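You operate a simulated robot arm through the tools that you are given. There is no shell and no other tool.

You run a simulated robot arm. Do the job below in one go: nothing can be reset, and whatever is moved stays where it is left.

JOB
Put the cover on the yellow drum, then lock the three blue knobs.

It is judged by the outcome, as a careful person would: the job done as asked, and still so three seconds after it is handed in. It fails if anything else is knocked over, pushed out of place, dropped, spilled or broken. A push-on lid holds only when it is set on centred and level and pressed home; a screw cap is set on level and turned clockwise until tight.

ROBOT AND FRAMES
A 6-joint arm with a two-finger gripper, fixed in place. Base frame: the origin is on the floor under the middle of its stand, x ahead of it, y to its left, z up; the work surface is at about z = 931. Readings come in mm, rad, newtons and seconds.
It reaches about 1417 mm from its shoulder. Its first joint turns from -2.897 to 2.897 rad. Payload 3.43 kg.
The tool frame sits at the grasp point between the pads (the TCP): z along the fingers, y along the line on which they close. The tips reach 20 mm beyond it. The gripper opens to 190 mm; its body begins 248 mm behind the TCP.
Orientation is told as [roll, pitch, yaw] about the base's x, y, z axes, in that order, counted from this pose: with the fingers straight down and closing along the base's y, the tool's x points along the base's -x, its y along +y and its z along -z.

CONTROLS
- The arm moves only by the tool apply_moves. Its argument "moves" is a list of rows, each an object (a shift or turn left out is 0, a gripper value left out holds the last) with "slide": the shift along the base's x, y, z in mm, a list of three; "turn": the turn, a rotation vector about the base's x, y, z in degrees, a list of three; "claw": the opening, from 0 (shut) to 1 (fully open). In form: [{"slide": [x, y, z], "turn": [wx, wy, wz], "claw": claw}, ...]. A call has 1 to 20 rows; each row is the pose to reach, as a shift and turn from the pose commanded when the call began. Rows are played at 5 a second. More than 50 mm and 0.15 rad between two rows, or a gripper value outside its range, and nothing of the call is played. Where a pose cannot be reached the arm comes as near as it can. A force on the tool above 40 N (or 10 N above the force at the start of the call, whichever is more), or a blocked arm, ends the call early, and 0.2 s more pass. The fingers move at their own pace (about 153 mm/s each) and stop on an object; they squeeze with about 29 N. The grip force told is the motor's: it shows also when the fingers shut on nothing. Time passes only in rows, and 0.2 s behind the last, so rows that repeat a pose let the fingers close. The reply holds the time, the measured pose of the TCP, the force on the tool along the base axes, the opening and the grip force, in the units named above and with some noise, with the torque about the TCP (base axes, N m) and any sound that the robot's microphone picked up.
- Cameras (640 x 400 px; columns grow to the right, rows downward): "scene" is fixed at [224.1, 501.4, 1533.2]; the picture's right is [-0.97, -0.25, 0.00], its down [-0.12, 0.45, -0.89] and it looks along [0.22, -0.86, -0.46] (base axes); focal length 344 px, centre (320, 200). "wrist" rides on the gripper at [70, -8, -288] in the tool frame; the picture's right is [0.12, 0.99, 0.00], its down [-0.96, 0.12, -0.25] and it looks along [-0.25, 0.03, 0.97] (tool axes); focal length 261 px, centre (320, 200). There is no depth. A picture from a camera that has moved, and an enlarged one, comes with that camera's place and axes in the base frame and with its lens. The place of the scene camera against the robot may be out by one fixed shift of up to 12 mm in any direction.
- grab_frame(camera): a new picture of that camera. It takes no simulated time.
- raise_lower(by): moves the trunk up (or, below 0, down) by that many mm; the arm rides with it, the base frame stays. It gives what a move gives, with no picture.
- enlarge(camera, box): a new picture of the part [left, top, right, bottom] of that camera's present view, enlarged. It takes no simulated time.
- close_job(): hands the job in; it is judged then, once.

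Nothing tells you positions but the pictures and the camera data. Unless the task says otherwise, let go and move clear before handing in.

The tools are called as name(argument=value, ...) on one line, values as JSON. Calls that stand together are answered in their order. apply_moves: Moves the arm, as the interface text tells. Its arguments: {"type":"object","properties":{"moves":{"type":"array","items":{"type":"object","properties":{"slide":{"type":"array","items":{"type":"number"}},"turn":{"type":"array","items":{"type":"number"}},"claw":{"type":"number"}}}}},"required":["moves"]} The other tools are called the same way: raise_lower (by) moves the trunk up or down; grab_frame (camera) takes a picture; enlarge (camera, box) takes an enlarged picture of a part of a camera's view; close_job () hands the job in.

At the start:

```text
t: 0.0
tool_pos: [315.3, -638.2, 1290.9]
tool_rot: [0.0, 0.0, -0.001]
force: [-0.6, -1.1, 0.0]
ft_torque: [-0.01, -0.02, 0.03]
gripper_width: 189.7
grip_force: 0.0
trunk travel left (down, up): [-250.0, 190.0]
```

scene: 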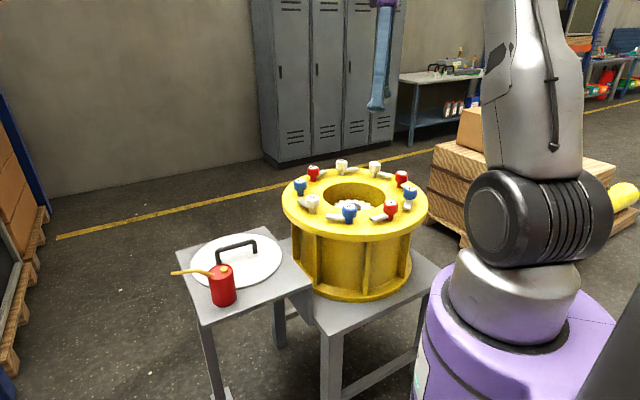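
wrist: 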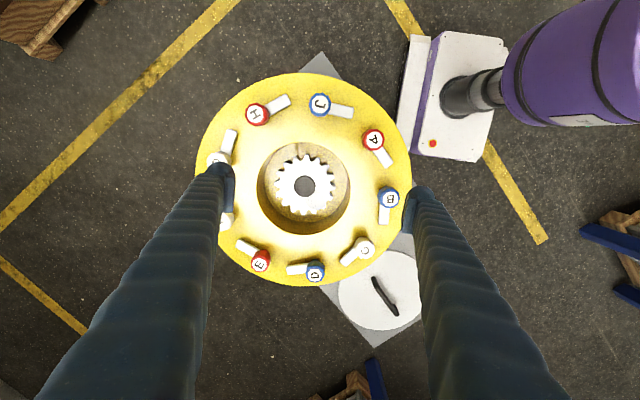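

I see a yellow drum with ten lettered knobs around its rim, and a white cover with a black handle on a side table with a red can (something stick-like on it) near or on it. I'll look closer before moving anything.

enlarge(camera="scene", box=[270, 140, 440, 246])

enlarge(camera="scene", box=[160, 220, 320, 320])

enlarge(camera="wrist", box=[180, 60, 436, 220])

enlarge(camera="wrist", box=[200, 200, 456, 360])

```text
3.76 times, centred on (355, 193) of scene
camera zoom: at [224.1, 501.4, 1533.2], right [-0.97, -0.25, 0.0], down [-0.12, 0.45, -0.89], along [0.22, -0.86, -0.46], focal length 1297 px, centre (188, 226)
```

zoom: 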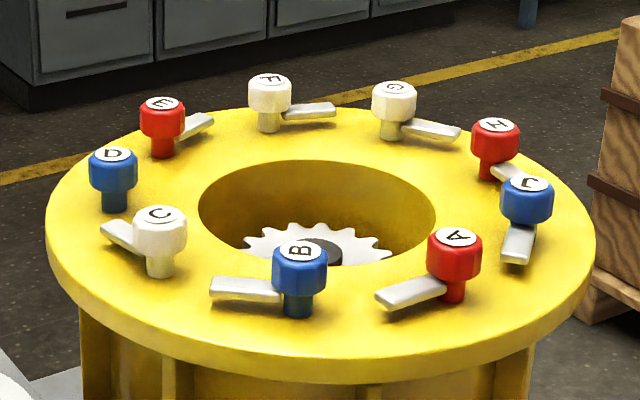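

```text
4.00 times, centred on (240, 270) of scene
camera zoom: at [224.1, 501.4, 1533.2], right [-0.97, -0.25, 0.0], down [-0.12, 0.45, -0.89], along [0.22, -0.86, -0.46], focal length 1378 px, centre (640, -80)
```

zoom: 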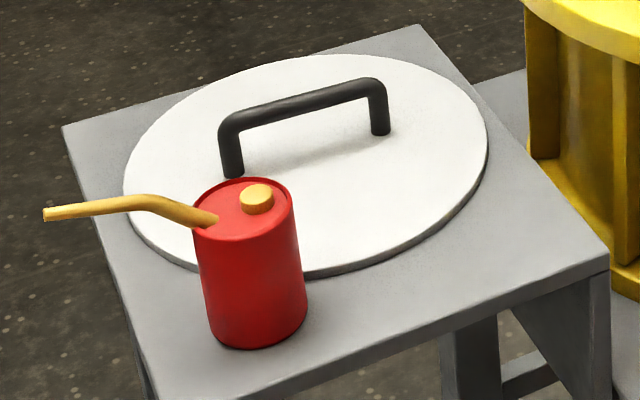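

```text
2.50 times, centred on (308, 140) of wrist
camera zoom: at [245.4, -647.8, 1578.2], right [-0.12, 0.99, 0.0], down [0.96, 0.12, 0.25], along [0.25, 0.03, -0.97], focal length 652 px, centre (350, 350)
```

zoom: 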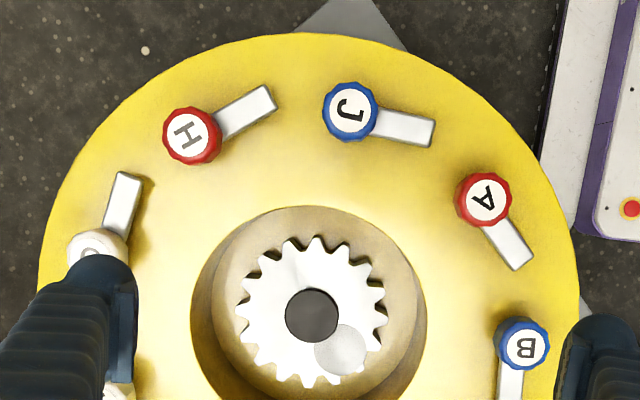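

```text
2.50 times, centred on (328, 280) of wrist
camera zoom: at [245.4, -647.8, 1578.2], right [-0.12, 0.99, 0.0], down [0.96, 0.12, 0.25], along [0.25, 0.03, -0.97], focal length 652 px, centre (300, 0)
```

zoom: 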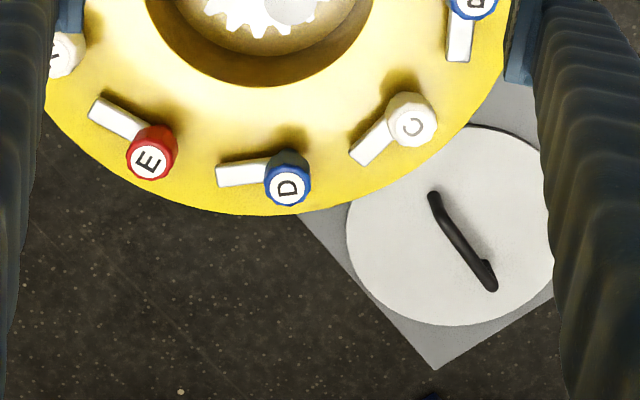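

The three blue knobs are B, D and J. All nine levers currently point tangentially, clockwise round the drum. I put the drum top near z≈931, centred around (370, -670), and the cover near (750, -363, 805) on a lower table, with a red oil can close by on its +y side. I'll move above the cover, turned to match the handle, to see better.

apply_moves(moves=[{"slide": [36, 22, 0], "turn": [0, 0, 3.3]}, {"slide": [72, 45, 0], "turn": [0, 0, 6.6]}, {"slide": [108, 68, 0], "turn": [0, 0, 10]}, {"slide": [144, 91, 0], "turn": [0, 0, 13.3]}, {"slide": [180, 114, 0], "turn": [0, 0, 16.6]}, {"slide": [216, 137, 0], "turn": [0, 0, 20]}, {"slide": [252, 160, 0], "turn": [0, 0, 23.3]}, {"slide": [288, 183, 0], "turn": [0, 0, 26.6]}, {"slide": [324, 206, 0], "turn": [0, 0, 30]}, {"slide": [360, 229, 0], "turn": [0, 0, 33.3]}, {"slide": [396, 252, 0], "turn": [0, 0, 36.6]}, {"slide": [434, 275, 0], "turn": [0, 0, 40]}, {"slide": [434, 275, 0], "turn": [0, 0, 40]}])

```text
t: 2.8
tool_pos: [748.2, -364.6, 1291.1]
tool_rot: [0.001, 0.0, 0.697]
force: [-1.3, 0.7, 0.3]
ft_torque: [-0.03, -0.02, 0.0]
gripper_width: 190.0
grip_force: 0.1
trunk travel left (down, up): [-250.0, 190.0]
```

Now above the cover; I'll take pictures to locate the handle and the can accurately.

grab_frame(camera="wrist")

grab_frame(camera="scene")

```text
taken
camera wrist: at [700.8, -416.6, 1579.9], right [-0.73, 0.68, 0.0], down [0.66, 0.71, 0.25], along [0.17, 0.18, -0.97], focal length 261 px, centre (320, 200)
```

wrist: 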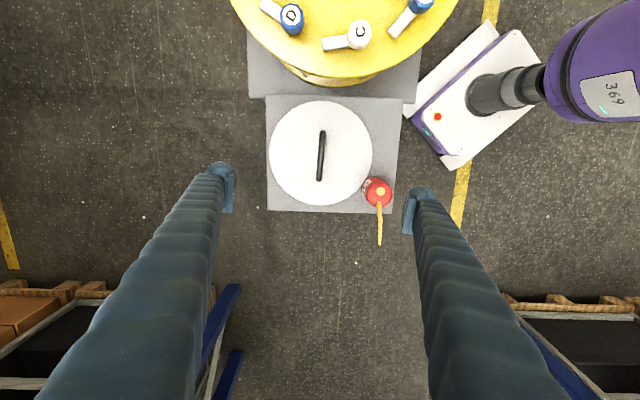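

```text
taken
```

scene: 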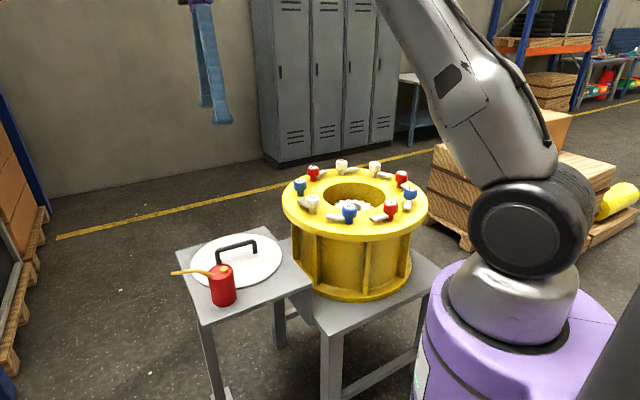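

The handle bar runs at about 42° in the base xy plane, centred near (737, -375), with the can standing clear on the base side of the cover. I'll line up better, come part way down with the claw half open, and look again.

apply_moves(moves=[{"slide": [-4, -4, -45], "turn": [0, 0, 1], "claw": 0.55}, {"slide": [-8, -8, -90], "turn": [0, 0, 2]}, {"slide": [-11, -10, -135], "turn": [0, 0, 2.4]}, {"slide": [-11, -10, -180], "turn": [0, 0, 2.4]}, {"slide": [-11, -10, -225], "turn": [0, 0, 2.4]}, {"slide": [-11, -10, -250], "turn": [0, 0, 2.4]}, {"slide": [-11, -10, -250], "turn": [0, 0, 2.4]}])

grab_frame(camera="wrist")

grab_frame(camera="scene")

```text
t: 4.4
tool_pos: [737.4, -372.4, 1039.6]
tool_rot: [-0.002, 0.0, 0.739]
force: [0.5, 0.2, 0.1]
ft_torque: [-0.01, -0.01, 0.0]
gripper_width: 104.7
grip_force: 0.0
trunk travel left (down, up): [-250.0, 190.0]
```

```text
taken
camera wrist: at [692.6, -427.2, 1327.2], right [-0.76, 0.65, 0.0], down [0.63, 0.73, 0.25], along [0.16, 0.19, -0.97], focal length 261 px, centre (320, 200)
```

wrist: 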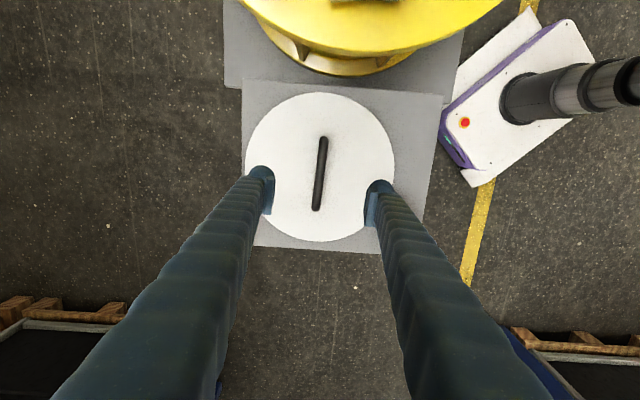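

```text
taken
```

scene: 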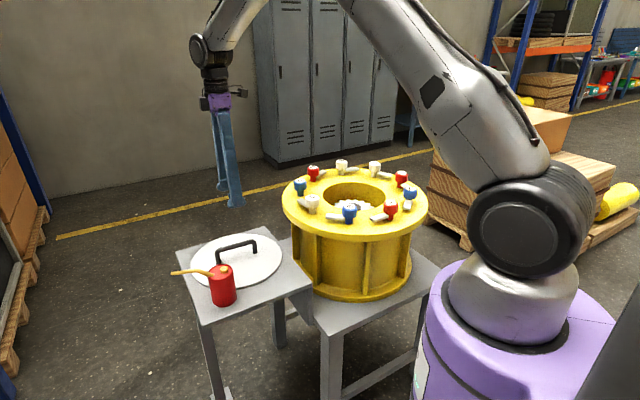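

I estimate the handle bar at about (740, -370, 848). I'll enlarge to refine its angle before descending.

enlarge(camera="wrist", box=[240, 80, 400, 250])

enlarge(camera="scene", box=[165, 170, 325, 310])

```text
2.35 times, centred on (320, 165) of wrist
camera zoom: at [692.6, -427.2, 1327.2], right [-0.76, 0.65, 0.0], down [0.63, 0.73, 0.25], along [0.16, 0.19, -0.97], focal length 613 px, centre (320, 282)
```

zoom: 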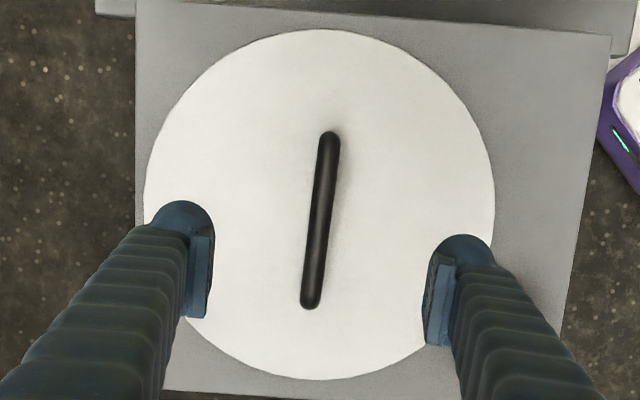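

```text
2.86 times, centred on (245, 240) of scene
camera zoom: at [224.1, 501.4, 1533.2], right [-0.97, -0.25, 0.0], down [-0.12, 0.45, -0.89], along [0.22, -0.86, -0.46], focal length 984 px, centre (534, 86)
```

zoom: 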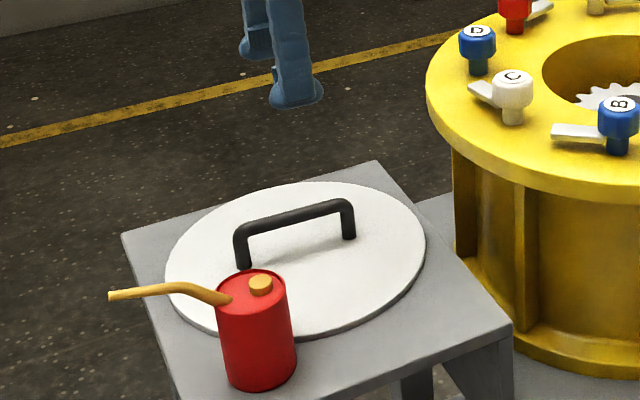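

The bar's angle is about 42.8° and its centre about (742, -370). I'll descend to just above the handle and check in the scene view before closing.

apply_moves(moves=[{"slide": [3, 1, -45], "turn": [0, 0, 0.4]}, {"slide": [5, 2, -90], "turn": [0, 0, 0.4]}, {"slide": [5, 2, -130], "turn": [0, 0, 0.4]}, {"slide": [5, 2, -160], "turn": [0, 0, 0.4]}, {"slide": [5, 2, -160], "turn": [0, 0, 0.4]}])

enlarge(camera="scene", box=[165, 170, 325, 310])

grab_frame(camera="wrist")

```text
t: 5.6
tool_pos: [743.3, -370.9, 881.9]
tool_rot: [0.0, 0.0, 0.746]
force: [0.3, -1.0, 0.2]
ft_torque: [0.07, -0.01, -0.01]
gripper_width: 104.5
grip_force: 0.1
trunk travel left (down, up): [-250.0, 190.0]
```

```text
2.86 times, centred on (245, 240) of scene
camera zoom: at [224.1, 501.4, 1533.2], right [-0.97, -0.25, 0.0], down [-0.12, 0.45, -0.89], along [0.22, -0.86, -0.46], focal length 984 px, centre (534, 86)
```

zoom: 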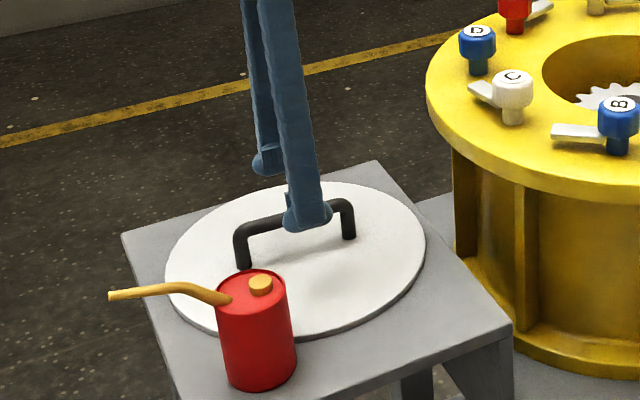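

```text
taken
camera wrist: at [698.2, -426.8, 1169.4], right [-0.76, 0.65, 0.0], down [0.63, 0.74, 0.25], along [0.16, 0.19, -0.97], focal length 261 px, centre (320, 200)
```

wrist: 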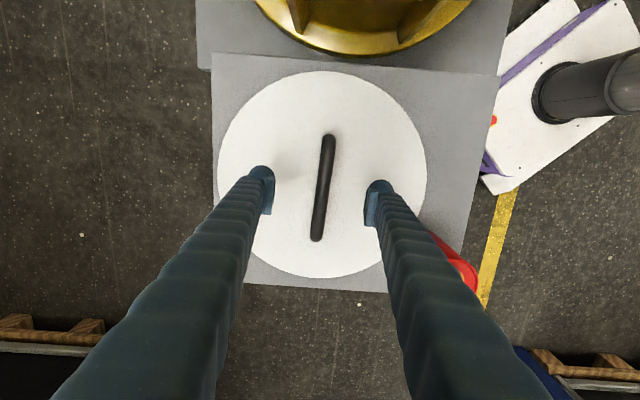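

Fingers straddle the handle nicely; by comparison with the fingertips the bar is near z≈845. I'll descend the last 35 mm and close on it.

apply_moves(moves=[{"slide": [0, 0, -15]}, {"slide": [0, 0, -28]}, {"slide": [0, 0, -35]}, {"slide": [0, 0, -35]}])

enlarge(camera="scene", box=[165, 170, 325, 310])

```text
t: 6.6
tool_pos: [743.0, -371.4, 844.7]
tool_rot: [0.001, -0.001, 0.748]
force: [-0.9, 0.4, 0.3]
ft_torque: [-0.01, -0.01, 0.0]
gripper_width: 104.7
grip_force: 0.0
trunk travel left (down, up): [-250.0, 190.0]
```

```text
2.86 times, centred on (245, 240) of scene
camera zoom: at [224.1, 501.4, 1533.2], right [-0.97, -0.25, 0.0], down [-0.12, 0.45, -0.89], along [0.22, -0.86, -0.46], focal length 984 px, centre (534, 86)
```

zoom: 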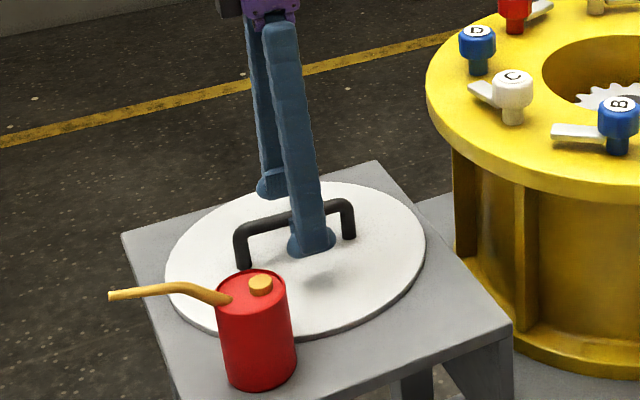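

The bar sits slightly below the grasp point; I'll lower 6 mm more and close the claw.

apply_moves(moves=[{"slide": [0, 0, -6]}, {"slide": [0, 0, -6]}, {"slide": [0, 0, -6], "claw": 0.3}, {"slide": [0, 0, -6], "claw": 0.15}, {"slide": [0, 0, -6], "claw": 0}, {"slide": [0, 0, -6], "claw": 0}, {"slide": [0, 0, -6], "claw": 0}])

enlarge(camera="scene", box=[165, 170, 325, 310])

grab_frame(camera="wrist")

```text
t: 8.2
tool_pos: [742.2, -373.2, 839.9]
tool_rot: [0.002, 0.003, 0.747]
force: [-4.1, 3.0, -1.1]
ft_torque: [-0.24, 0.36, -0.14]
gripper_width: 14.3
grip_force: 29.0
trunk travel left (down, up): [-250.0, 190.0]
```

```text
2.86 times, centred on (245, 240) of scene
camera zoom: at [224.1, 501.4, 1533.2], right [-0.97, -0.25, 0.0], down [-0.12, 0.45, -0.89], along [0.22, -0.86, -0.46], focal length 984 px, centre (534, 86)
```

zoom: 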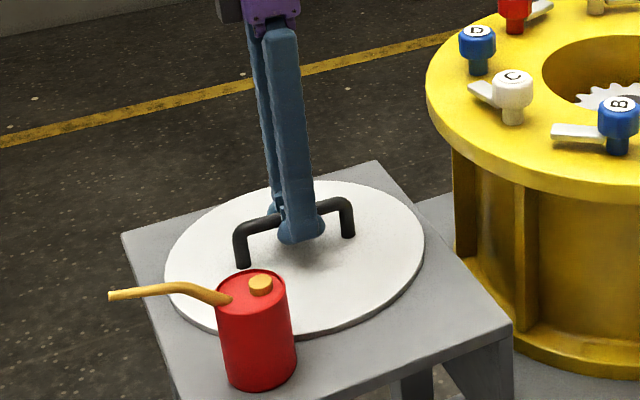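

```text
taken
camera wrist: at [698.0, -426.9, 1127.3], right [-0.76, 0.65, 0.0], down [0.63, 0.74, 0.25], along [0.16, 0.19, -0.97], focal length 261 px, centre (320, 200)
```

wrist: 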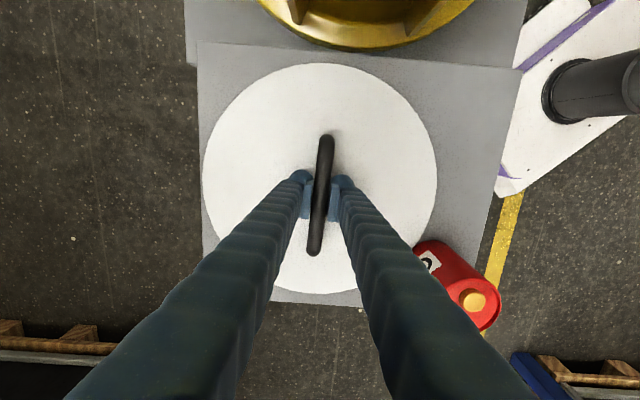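

The handle is gripped (14 mm bar, 29 N). Now I'll lift straight up in small steps, keeping clear of the can, and check the weight and tilt.

apply_moves(moves=[{"slide": [0, 0, 4]}, {"slide": [0, 0, 10]}, {"slide": [0, 0, 18]}, {"slide": [0, 0, 26]}, {"slide": [0, 0, 26]}])

enlarge(camera="scene", box=[165, 170, 325, 310])

grab_frame(camera="wrist")

```text
t: 9.4
tool_pos: [742.0, -371.3, 863.3]
tool_rot: [0.0, 0.003, 0.748]
force: [-0.2, -0.1, -19.2]
ft_torque: [-0.05, 0.06, 0.0]
gripper_width: 13.9
grip_force: 29.0
trunk travel left (down, up): [-250.0, 190.0]
```

```text
2.86 times, centred on (245, 240) of scene
camera zoom: at [224.1, 501.4, 1533.2], right [-0.97, -0.25, 0.0], down [-0.12, 0.45, -0.89], along [0.22, -0.86, -0.46], focal length 984 px, centre (534, 86)
```

zoom: 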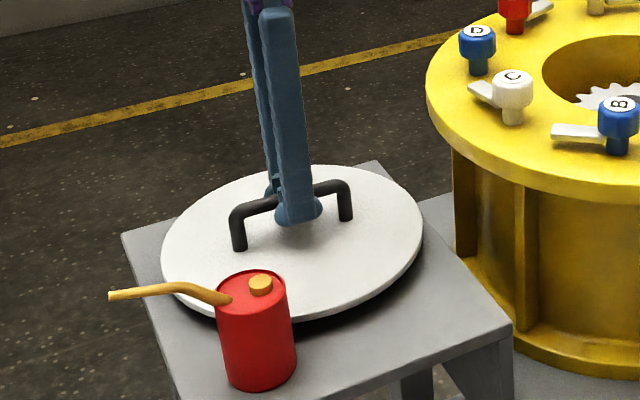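

```text
taken
camera wrist: at [698.9, -427.4, 1152.5], right [-0.76, 0.65, 0.0], down [0.63, 0.74, 0.25], along [0.16, 0.19, -0.97], focal length 261 px, centre (320, 200)
```

wrist: 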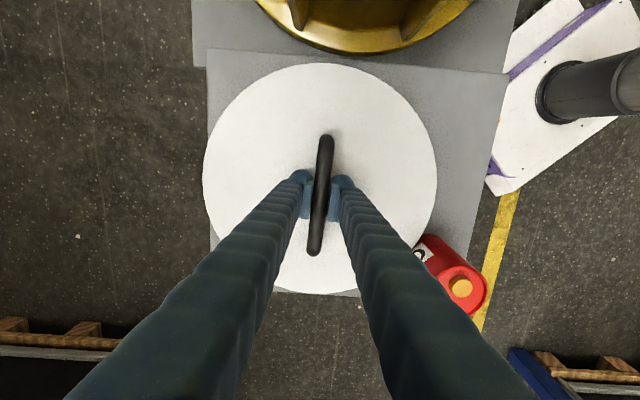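

The cover weighs about 19 N, hangs level, and its centre is about 3 mm from the grasp point. The knobs' fit puts the drum centre at about (392, -672), with knob radius 205, knob tops near z≈992 and drum top near 931. Next I'll lift straight up above knob height.

apply_moves(moves=[{"slide": [0, 0, 15]}, {"slide": [0, 0, 40]}, {"slide": [0, 0, 70]}, {"slide": [0, 0, 100]}, {"slide": [0, 0, 130]}, {"slide": [0, 0, 160]}, {"slide": [0, 0, 190]}, {"slide": [0, 0, 220]}, {"slide": [0, 0, 245]}, {"slide": [0, 0, 257]}, {"slide": [0, 0, 257]}])

grab_frame(camera="scene")

grab_frame(camera="wrist")

```text
t: 11.8
tool_pos: [743.9, -370.9, 1120.2]
tool_rot: [0.0, 0.002, 0.746]
force: [0.1, 1.0, -19.9]
ft_torque: [-0.03, 0.08, -0.01]
gripper_width: 14.2
grip_force: 28.7
trunk travel left (down, up): [-250.0, 190.0]
```

```text
taken
```

scene: 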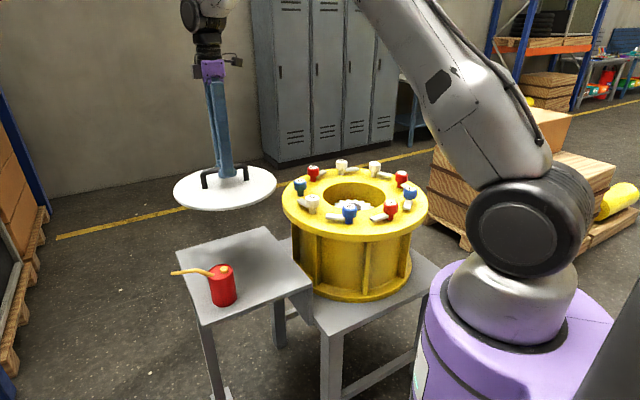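

```text
taken
camera wrist: at [700.0, -426.7, 1410.3], right [-0.76, 0.65, 0.0], down [0.63, 0.74, 0.25], along [0.16, 0.19, -0.97], focal length 261 px, centre (320, 200)
```

wrist: 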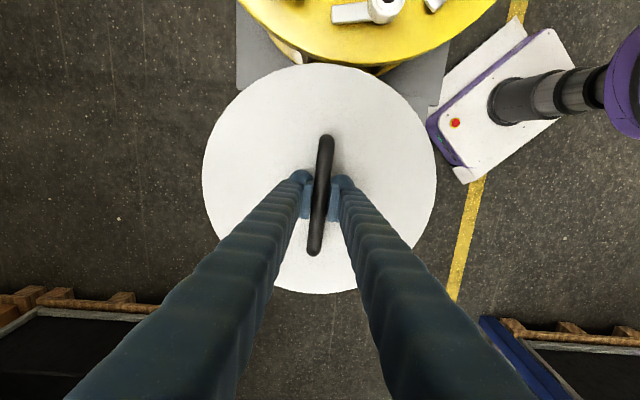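

The cover is up level and the can is undisturbed. I'll check the underside of the cover briefly, then carry it over the drum centre.

enlarge(camera="scene", box=[165, 140, 285, 220])

apply_moves(moves=[{"slide": [-15, -13, 0]}, {"slide": [-37, -32, 0]}, {"slide": [-60, -51, 0]}, {"slide": [-83, -71, 0]}, {"slide": [-106, -91, 0]}, {"slide": [-129, -111, 0]}, {"slide": [-152, -131, 0]}, {"slide": [-175, -150, 0]}, {"slide": [-198, -170, 0]}, {"slide": [-221, -190, 0]}, {"slide": [-244, -209, 0]}, {"slide": [-267, -229, 0]}, {"slide": [-290, -249, 0]}, {"slide": [-313, -268, 0]}, {"slide": [-333, -286, 0]}, {"slide": [-346, -297, 0]}, {"slide": [-354, -303, 0]}, {"slide": [-354, -303, 0]}])

grab_frame(camera="scene")

grab_frame(camera="wrist")

```text
5.00 times, centred on (225, 180) of scene
camera zoom: at [224.1, 501.4, 1533.2], right [-0.97, -0.25, 0.0], down [-0.12, 0.45, -0.89], along [0.22, -0.86, -0.46], focal length 1722 px, centre (795, 300)
```

zoom: 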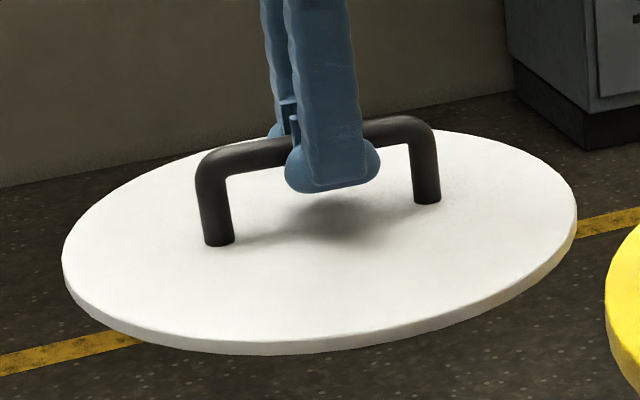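

```text
t: 15.6
tool_pos: [390.0, -676.0, 1120.0]
tool_rot: [0.002, -0.001, 0.748]
force: [-0.1, -0.5, -20.2]
ft_torque: [-0.06, 0.05, -0.01]
gripper_width: 14.3
grip_force: 29.1
trunk travel left (down, up): [-250.0, 190.0]
```

```text
taken
```

scene: 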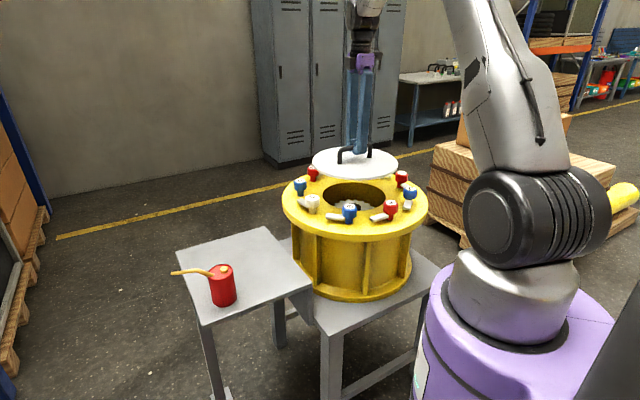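

```text
taken
camera wrist: at [345.7, -729.9, 1409.0], right [-0.76, 0.65, 0.0], down [0.63, 0.74, 0.25], along [0.16, 0.19, -0.97], focal length 261 px, centre (320, 200)
```

wrist: 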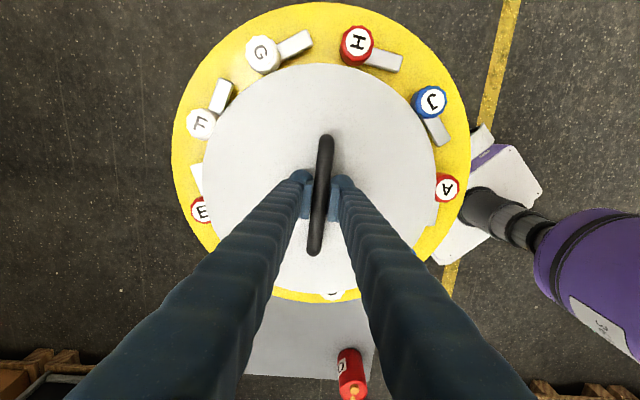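

The cover is over the drum; this view again puts the drum centre at about (391, -672.5), within 2 mm of where the cover is. I'll make a tiny correction and lower to just above seating height.

apply_moves(moves=[{"slide": [-1, 1, -10]}, {"slide": [-1.5, 1.5, -30]}, {"slide": [-1.5, 1.5, -50]}, {"slide": [-1.5, 1.5, -70]}, {"slide": [-1.5, 1.5, -88]}, {"slide": [-1.5, 1.5, -102]}, {"slide": [-1.5, 1.5, -112]}, {"slide": [-1.5, 1.5, -112]}])

enlarge(camera="scene", box=[270, 130, 440, 246])

grab_frame(camera="wrist")

```text
t: 17.4
tool_pos: [387.9, -674.5, 1008.7]
tool_rot: [0.001, -0.001, 0.748]
force: [-0.1, -0.6, -20.5]
ft_torque: [-0.02, 0.04, 0.04]
gripper_width: 14.3
grip_force: 28.9
trunk travel left (down, up): [-250.0, 190.0]
```

```text
3.45 times, centred on (355, 188) of scene
camera zoom: at [224.1, 501.4, 1533.2], right [-0.97, -0.25, 0.0], down [-0.12, 0.45, -0.89], along [0.22, -0.86, -0.46], focal length 1188 px, centre (199, 241)
```

zoom: 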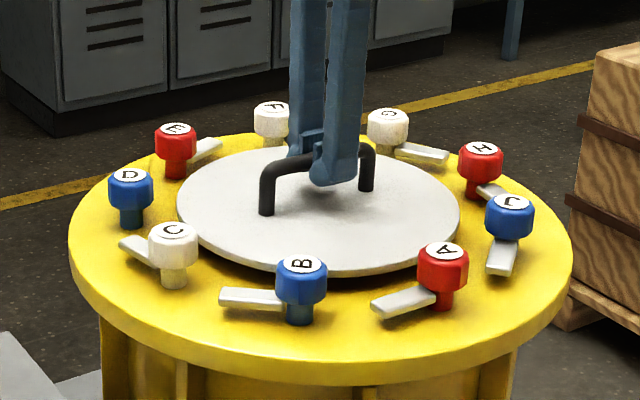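

```text
taken
camera wrist: at [342.6, -729.1, 1297.5], right [-0.76, 0.65, 0.0], down [0.63, 0.74, 0.25], along [0.16, 0.19, -0.97], focal length 261 px, centre (320, 200)
```

wrist: 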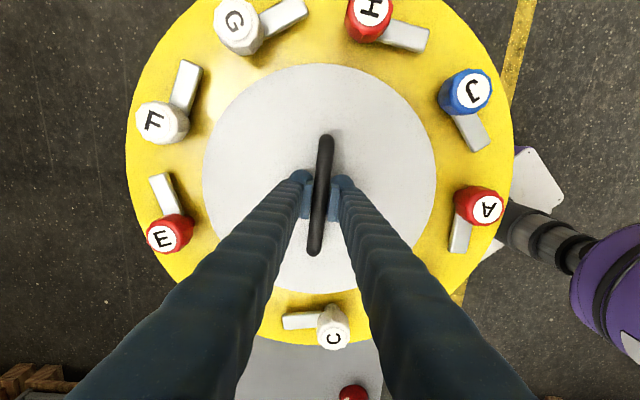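

The cover is centred inside the knob ring within about 1–2 mm. I'll lower slowly until it takes its weight on the drum.

apply_moves(moves=[{"slide": [0, 0, -4]}, {"slide": [0, 0, -8]}, {"slide": [0, 0, -11]}, {"slide": [0, 0, -14]}, {"slide": [0, 0, -16]}, {"slide": [0, 0, -18]}, {"slide": [0, 0, -18]}])

```text
t: 19.0
tool_pos: [386.3, -673.5, 991.2]
tool_rot: [0.001, 0.0, 0.747]
force: [0.4, 0.1, -20.1]
ft_torque: [-0.02, 0.07, -0.01]
gripper_width: 14.3
grip_force: 29.2
trunk travel left (down, up): [-250.0, 190.0]
```

Still hanging at full weight; I'll continue down in 1–2 mm steps.

apply_moves(moves=[{"slide": [0, 0, -2]}, {"slide": [0, 0, -3]}, {"slide": [0, 0, -4]}, {"slide": [0, 0, -5]}, {"slide": [0, 0, -5]}])

```text
t: 20.2
tool_pos: [387.4, -673.1, 989.2]
tool_rot: [-0.003, 0.003, 0.747]
force: [4.4, -4.3, 20.0]
ft_torque: [0.01, 0.0, -0.03]
gripper_width: 13.7
grip_force: 28.8
trunk travel left (down, up): [-250.0, 190.0]
```

Contact: the cover is resting on the drum with a light 20 N press and no tilt torque. I'll check visually before letting go.

enlarge(camera="scene", box=[270, 130, 440, 246])

grab_frame(camera="wrist")

```text
3.45 times, centred on (355, 188) of scene
camera zoom: at [224.1, 501.4, 1533.2], right [-0.97, -0.25, 0.0], down [-0.12, 0.45, -0.89], along [0.22, -0.86, -0.46], focal length 1188 px, centre (199, 241)
```

zoom: 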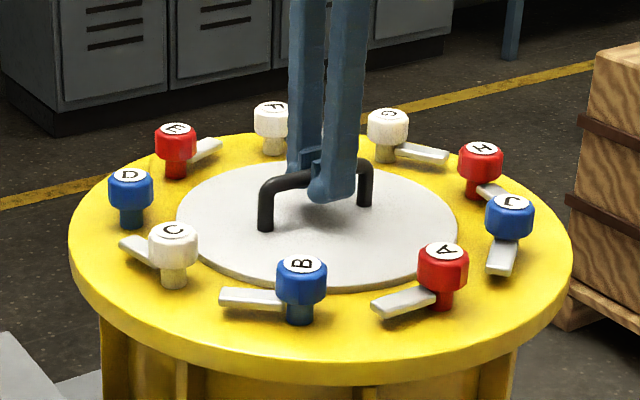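

```text
taken
camera wrist: at [342.8, -727.6, 1277.2], right [-0.76, 0.65, 0.0], down [0.63, 0.74, 0.25], along [0.16, 0.19, -0.97], focal length 261 px, centre (320, 200)
```

wrist: 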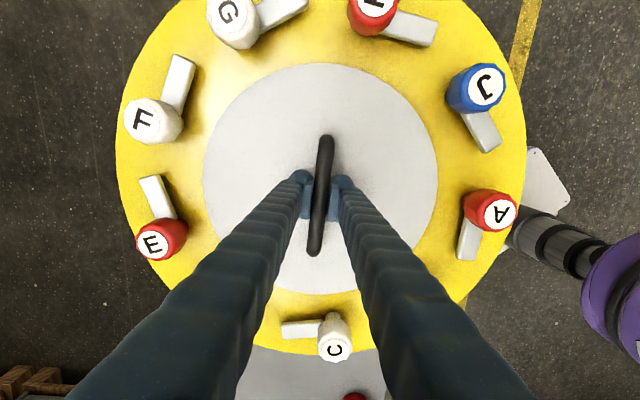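

The cover sits flat and centred. I'll ease the pressure, open the claw and rise straight up.

apply_moves(moves=[{"slide": [0, 0, 2]}, {"slide": [0, 0, 2.5]}, {"slide": [0, 0, 2.5], "claw": 0.1}, {"slide": [0, 0, 2.5], "claw": 0.25}, {"slide": [0, 0, 2.5], "claw": 0.3}, {"slide": [0, 0, 2.5], "claw": 0.3}])

apply_moves(moves=[{"slide": [0, 0, 15]}, {"slide": [0, 0, 50]}, {"slide": [0, 0, 95]}, {"slide": [0, 0, 140]}, {"slide": [0, 0, 185]}, {"slide": [0, 0, 230]}, {"slide": [0, 0, 270]}, {"slide": [0, 0, 270]}])

grab_frame(camera="wrist")

grab_frame(camera="scene")

```text
t: 21.6
tool_pos: [386.8, -672.4, 990.0]
tool_rot: [0.0, 0.001, 0.746]
force: [-0.4, 0.3, 0.4]
ft_torque: [-0.04, 0.0, 0.01]
gripper_width: 57.0
grip_force: 0.1
trunk travel left (down, up): [-250.0, 190.0]
```

```text
t: 23.4
tool_pos: [387.3, -675.4, 1258.9]
tool_rot: [-0.002, -0.001, 0.747]
force: [0.4, 1.0, 0.3]
ft_torque: [-0.02, 0.02, -0.01]
gripper_width: 56.9
grip_force: 0.1
trunk travel left (down, up): [-250.0, 190.0]
```

```text
taken
camera wrist: at [342.6, -729.9, 1547.7], right [-0.76, 0.65, 0.0], down [0.63, 0.74, 0.25], along [0.16, 0.19, -0.97], focal length 261 px, centre (320, 200)
```

wrist: 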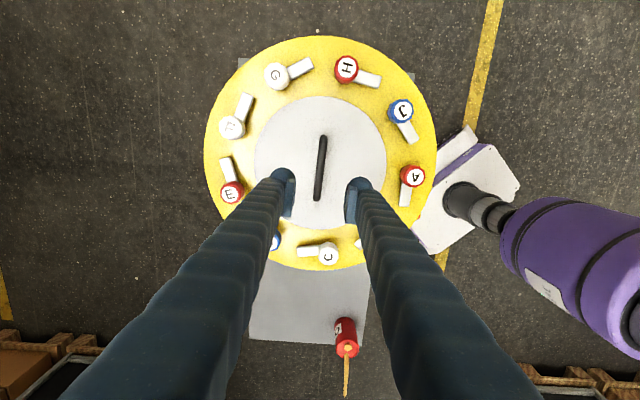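

```text
taken
```

scene: 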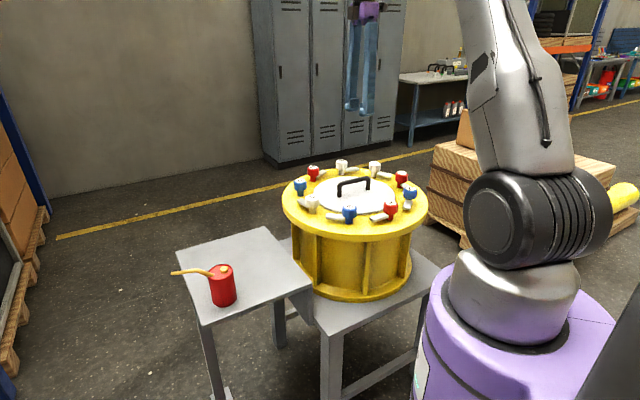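

The cover is centred on the drum and the can hasn't moved. The blue levers need to swing from tangential to pointing inward over the cover, which is about 90° clockwise seen from above. I'll start with knob J at about (187, -657), moving above it for a closer look.

apply_moves(moves=[{"slide": [-40, 3, -10], "turn": [0, 0, -2], "claw": 0.42}, {"slide": [-80, 6, -20], "turn": [0, 0, -4]}, {"slide": [-120, 10, -30], "turn": [0, 0, -6]}, {"slide": [-160, 13, -40], "turn": [0, 0, -7.8]}, {"slide": [-201, 16, -60], "turn": [0, 0, -7.8]}, {"slide": [-201, 16, -100], "turn": [0, 0, -7.8]}, {"slide": [-201, 16, -140], "turn": [0, 0, -7.8]}, {"slide": [-201, 16, -140], "turn": [0, 0, -7.8]}])

grab_frame(camera="wrist")

enlarge(camera="scene", box=[270, 110, 440, 230])

```text
t: 25.2
tool_pos: [184.8, -656.7, 1117.1]
tool_rot: [-0.001, -0.001, 0.611]
force: [0.3, -0.1, -0.3]
ft_torque: [0.04, -0.05, -0.03]
gripper_width: 79.7
grip_force: 0.0
trunk travel left (down, up): [-250.0, 190.0]
```

```text
taken
camera wrist: at [132.3, -704.5, 1406.7], right [-0.67, 0.75, 0.0], down [0.72, 0.65, 0.25], along [0.18, 0.17, -0.97], focal length 261 px, centre (320, 200)
```

wrist: 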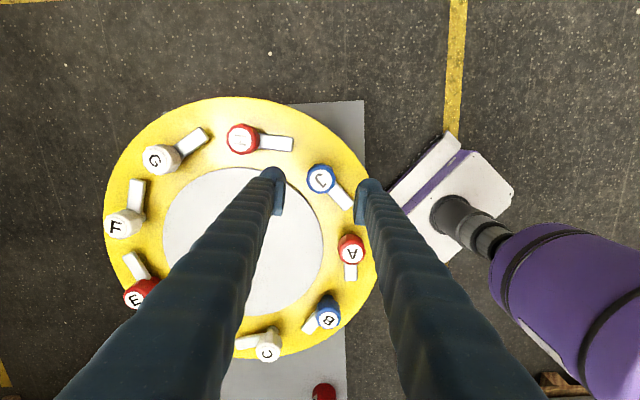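

```text
3.33 times, centred on (355, 170) of scene
camera zoom: at [224.1, 501.4, 1533.2], right [-0.97, -0.25, 0.0], down [-0.12, 0.45, -0.89], along [0.22, -0.86, -0.46], focal length 1148 px, centre (203, 300)
```

zoom: 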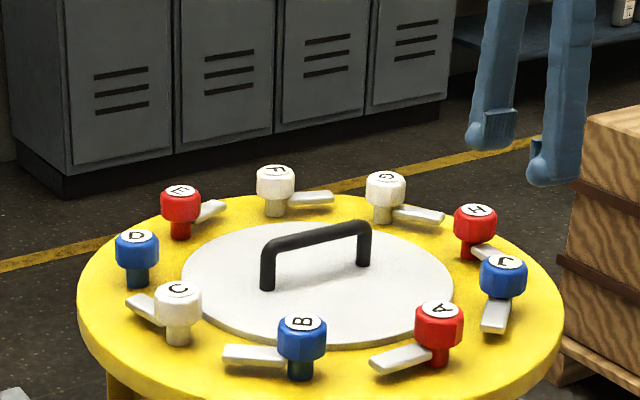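

J's label appears almost directly below the grasp point. I'll enlarge to centre on it exactly and read the lever's angle.

enlarge(camera="wrist", box=[264, 140, 384, 220])

```text
5.00 times, centred on (324, 180) of wrist
camera zoom: at [132.3, -704.5, 1406.7], right [-0.67, 0.75, 0.0], down [0.72, 0.65, 0.25], along [0.18, 0.17, -0.97], focal length 1303 px, centre (300, 300)
```

zoom: 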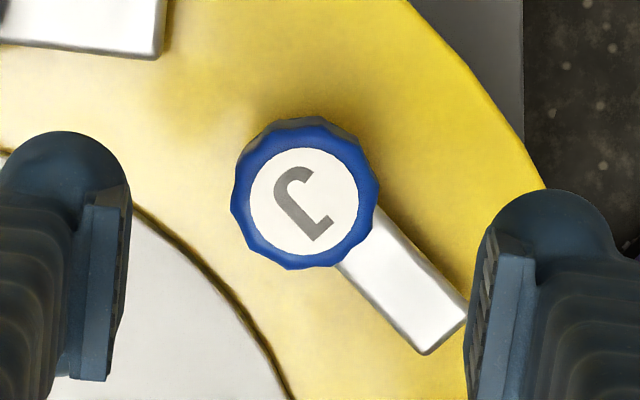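

J's lever points at about 85° (exactly tangential), so a 90° clockwise turn brings it radially inward. I'll centre over the knob and come down in two stages.

apply_moves(moves=[{"slide": [1.2, 2.7, -30]}, {"slide": [1.2, 2.7, -65]}, {"slide": [1.2, 2.7, -95]}, {"slide": [1.2, 2.7, -95]}])

enlarge(camera="wrist", box=[240, 110, 400, 230])

enlarge(camera="scene", box=[370, 130, 450, 220])

```text
t: 26.2
tool_pos: [188.6, -655.0, 1024.6]
tool_rot: [0.001, -0.002, 0.61]
force: [-0.7, -0.2, -0.3]
ft_torque: [0.04, 0.04, 0.02]
gripper_width: 79.8
grip_force: 0.0
trunk travel left (down, up): [-250.0, 190.0]
```

```text
3.33 times, centred on (320, 170) of wrist
camera zoom: at [136.3, -702.7, 1314.2], right [-0.67, 0.75, 0.0], down [0.72, 0.65, 0.25], along [0.18, 0.17, -0.97], focal length 869 px, centre (320, 300)
```

zoom: 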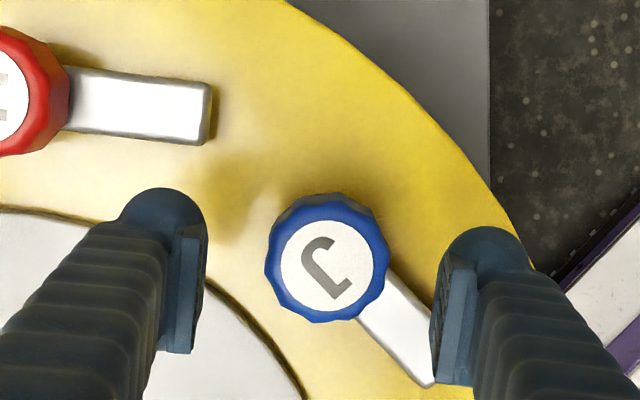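

```text
4.44 times, centred on (410, 175) of scene
camera zoom: at [224.1, 501.4, 1533.2], right [-0.97, -0.25, 0.0], down [-0.12, 0.45, -0.89], along [0.22, -0.86, -0.46], focal length 1531 px, centre (-80, 311)
```

zoom: 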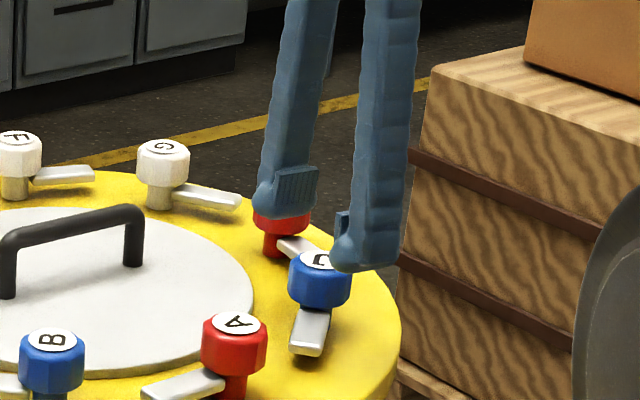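

The knob is a couple of mm off in x relative to the grasp point. I'll correct and re-check at the same height.

apply_moves(moves=[{"slide": [-2.6, 0.2, 0]}, {"slide": [-2.6, 0.2, -10]}, {"slide": [-2.6, 0.2, -10]}])

enlarge(camera="wrist", box=[240, 110, 400, 230])

```text
t: 27.0
tool_pos: [186.1, -655.3, 1015.1]
tool_rot: [-0.001, 0.001, 0.612]
force: [0.1, -0.1, 0.5]
ft_torque: [0.02, -0.03, -0.02]
gripper_width: 79.8
grip_force: 0.1
trunk travel left (down, up): [-250.0, 190.0]
```

```text
3.33 times, centred on (320, 170) of wrist
camera zoom: at [133.7, -702.7, 1303.6], right [-0.67, 0.75, 0.0], down [0.72, 0.65, 0.25], along [0.18, 0.17, -0.97], focal length 869 px, centre (320, 300)
```

zoom: 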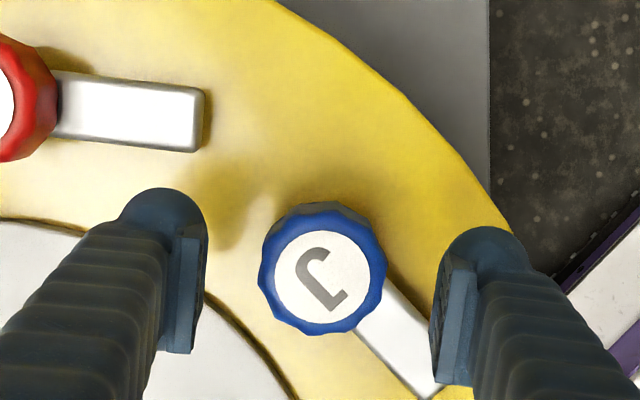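

Now aligned to within about 1 mm. I'll descend so the fingers straddle the cap and close on it.

apply_moves(moves=[{"slide": [-0.5, 0.8, -12]}, {"slide": [-0.5, 0.8, -24]}, {"slide": [-0.5, 0.8, -33]}, {"slide": [-0.5, 0.8, -33]}])

enlarge(camera="scene", box=[370, 130, 450, 220])

enlarge(camera="wrist", box=[240, 130, 400, 250])

```text
t: 28.0
tool_pos: [184.7, -653.6, 982.4]
tool_rot: [0.001, 0.0, 0.612]
force: [0.2, 0.4, -0.1]
ft_torque: [0.02, 0.04, 0.02]
gripper_width: 80.0
grip_force: 0.0
trunk travel left (down, up): [-250.0, 190.0]
```

```text
4.44 times, centred on (410, 175) of scene
camera zoom: at [224.1, 501.4, 1533.2], right [-0.97, -0.25, 0.0], down [-0.12, 0.45, -0.89], along [0.22, -0.86, -0.46], focal length 1531 px, centre (-80, 311)
```

zoom: 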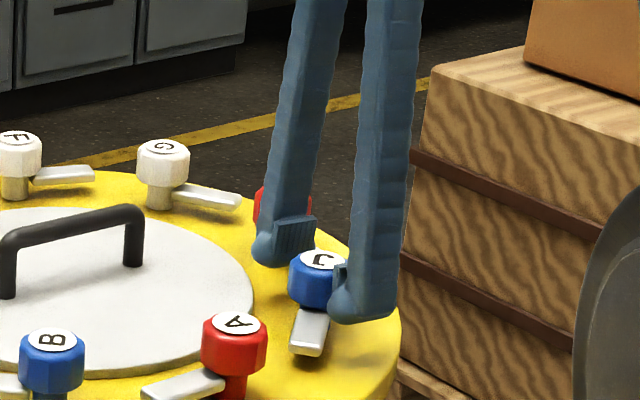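

```text
3.33 times, centred on (320, 190) of wrist
camera zoom: at [132.6, -701.9, 1271.0], right [-0.67, 0.75, 0.0], down [0.72, 0.65, 0.25], along [0.18, 0.17, -0.97], focal length 869 px, centre (320, 233)
```

zoom: 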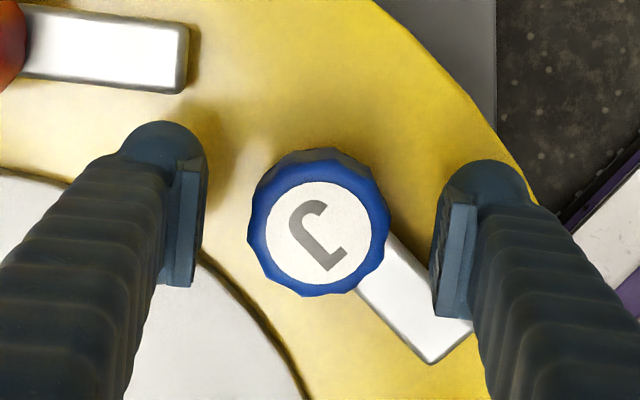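

Aligned, with the tips level with the lower half of the cap and above the lever. Closing on knob J now.

apply_moves(moves=[{"claw": 0.3}, {"claw": 0.2}, {"claw": 0.1}, {"claw": 0.1}, {"claw": 0.1}])

enlarge(camera="wrist", box=[240, 130, 400, 250])

```text
t: 29.2
tool_pos: [184.0, -653.8, 983.4]
tool_rot: [0.0, -0.001, 0.61]
force: [2.5, -2.1, -1.2]
ft_torque: [-0.07, 0.04, -0.14]
gripper_width: 45.9
grip_force: 44.9
trunk travel left (down, up): [-250.0, 190.0]
```

```text
3.33 times, centred on (320, 190) of wrist
camera zoom: at [132.9, -702.1, 1271.1], right [-0.67, 0.75, 0.0], down [0.72, 0.65, 0.25], along [0.18, 0.16, -0.97], focal length 869 px, centre (320, 233)
```

zoom: 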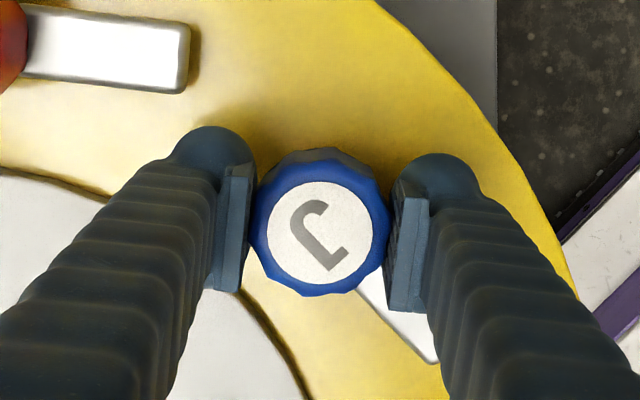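

J is gripped at 46 mm. I'll start turning clockwise (negative about z) and watch torque, sound and lever.

apply_moves(moves=[{"turn": [0, 0, -4]}, {"turn": [0, 0, -9]}, {"turn": [0, 0, -15]}, {"turn": [0, 0, -20]}, {"turn": [0, 0, -20]}])

enlarge(camera="scene", box=[370, 130, 450, 220])

enlarge(camera="wrist", box=[240, 130, 400, 250])

```text
t: 30.4
tool_pos: [184.8, -653.5, 983.6]
tool_rot: [-0.001, 0.0, 0.26]
force: [3.2, -5.7, 12.5]
ft_torque: [-0.05, -0.01, -0.02]
gripper_width: 45.8
grip_force: 45.2
trunk travel left (down, up): [-250.0, 190.0]
```

```text
4.44 times, centred on (410, 175) of scene
camera zoom: at [224.1, 501.4, 1533.2], right [-0.97, -0.25, 0.0], down [-0.12, 0.45, -0.89], along [0.22, -0.86, -0.46], focal length 1531 px, centre (-80, 311)
```

zoom: 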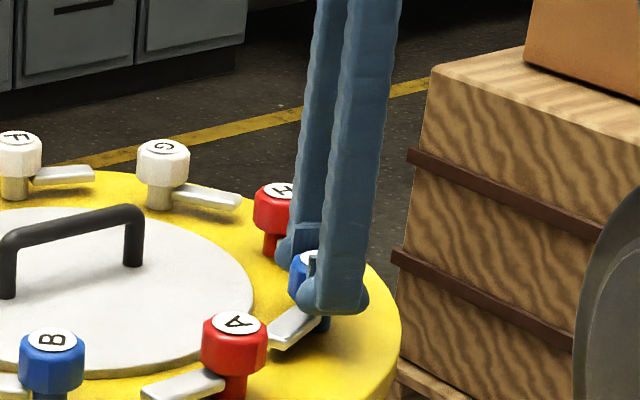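

```text
3.33 times, centred on (320, 190) of wrist
camera zoom: at [119.8, -680.6, 1271.1], right [-0.37, 0.93, 0.0], down [0.9, 0.36, 0.25], along [0.23, 0.09, -0.97], focal length 869 px, centre (320, 233)
```

zoom: 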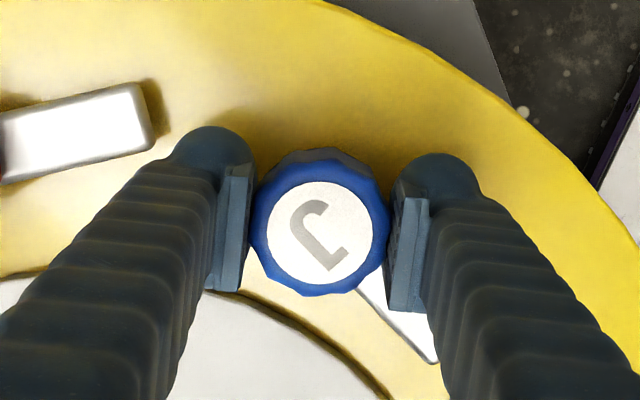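

The knob turns with the gripper with very little torque. There's a mild upward force (12 N), which I'll watch as I continue in short increments.

apply_moves(moves=[{"turn": [0, 0, -6]}, {"turn": [0, 0, -12]}, {"turn": [0, 0, -18]}, {"turn": [0, 0, -22]}, {"turn": [0, 0, -22]}])

enlarge(camera="scene", box=[370, 130, 450, 220])

enlarge(camera="wrist", box=[240, 130, 400, 250])

```text
t: 31.6
tool_pos: [183.9, -653.9, 983.0]
tool_rot: [-0.002, -0.001, -0.126]
force: [4.9, -11.1, 23.0]
ft_torque: [-0.14, -0.13, 0.02]
gripper_width: 46.0
grip_force: 45.0
trunk travel left (down, up): [-250.0, 190.0]
```

```text
4.44 times, centred on (410, 175) of scene
camera zoom: at [224.1, 501.4, 1533.2], right [-0.97, -0.25, 0.0], down [-0.12, 0.45, -0.89], along [0.22, -0.86, -0.46], focal length 1531 px, centre (-80, 311)
```

zoom: 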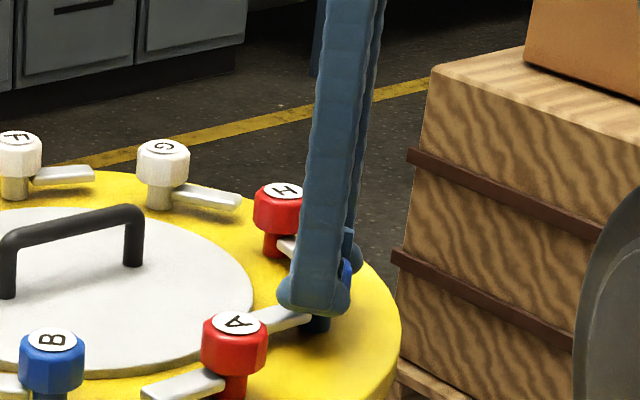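

```text
3.33 times, centred on (320, 190) of wrist
camera zoom: at [114.6, -653.7, 1271.0], right [0.0, 1.0, 0.0], down [0.97, 0.0, 0.25], along [0.25, 0.0, -0.97], focal length 869 px, centre (320, 233)
```

zoom: 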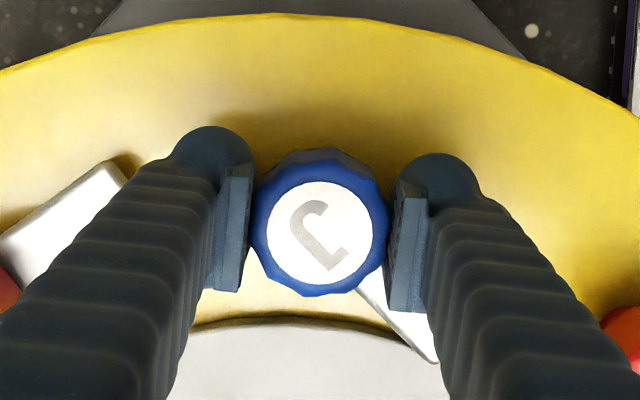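

The knob turns freely, but the upward and sideways forces are building slowly. I'll relieve them by shifting the tool slightly in the direction it is being pushed.

apply_moves(moves=[{"slide": [0.2, -0.4, 0.7]}, {"slide": [0.3, -0.8, 1.4]}, {"slide": [0.3, -0.8, 1.4]}])

```text
t: 32.4
tool_pos: [184.4, -653.7, 983.5]
tool_rot: [-0.001, 0.0, -0.122]
force: [6.1, -13.6, 10.3]
ft_torque: [-0.21, -0.2, -0.04]
gripper_width: 45.8
grip_force: 45.0
trunk travel left (down, up): [-250.0, 190.0]
```

apply_moves(moves=[{"slide": [0, 0.8, 0.6]}, {"slide": [0, 1.6, 0.8]}, {"slide": [0, 1.6, 0.8]}])

```text
t: 33.2
tool_pos: [184.4, -653.0, 982.8]
tool_rot: [0.0, 0.002, -0.122]
force: [4.2, -17.1, -9.6]
ft_torque: [-0.29, -0.13, 0.01]
gripper_width: 45.8
grip_force: 45.0
trunk travel left (down, up): [-250.0, 190.0]
```

apply_moves(moves=[{"slide": [0, -1.6, 0]}, {"slide": [0, -1.6, 0]}, {"slide": [0, -1.6, 0]}, {"slide": [0, -1.6, 0]}])

```text
t: 34.2
tool_pos: [183.4, -653.3, 981.6]
tool_rot: [0.002, 0.002, -0.123]
force: [2.2, -4.9, -14.0]
ft_torque: [0.01, 0.04, -0.05]
gripper_width: 46.0
grip_force: 44.7
trunk travel left (down, up): [-250.0, 190.0]
```

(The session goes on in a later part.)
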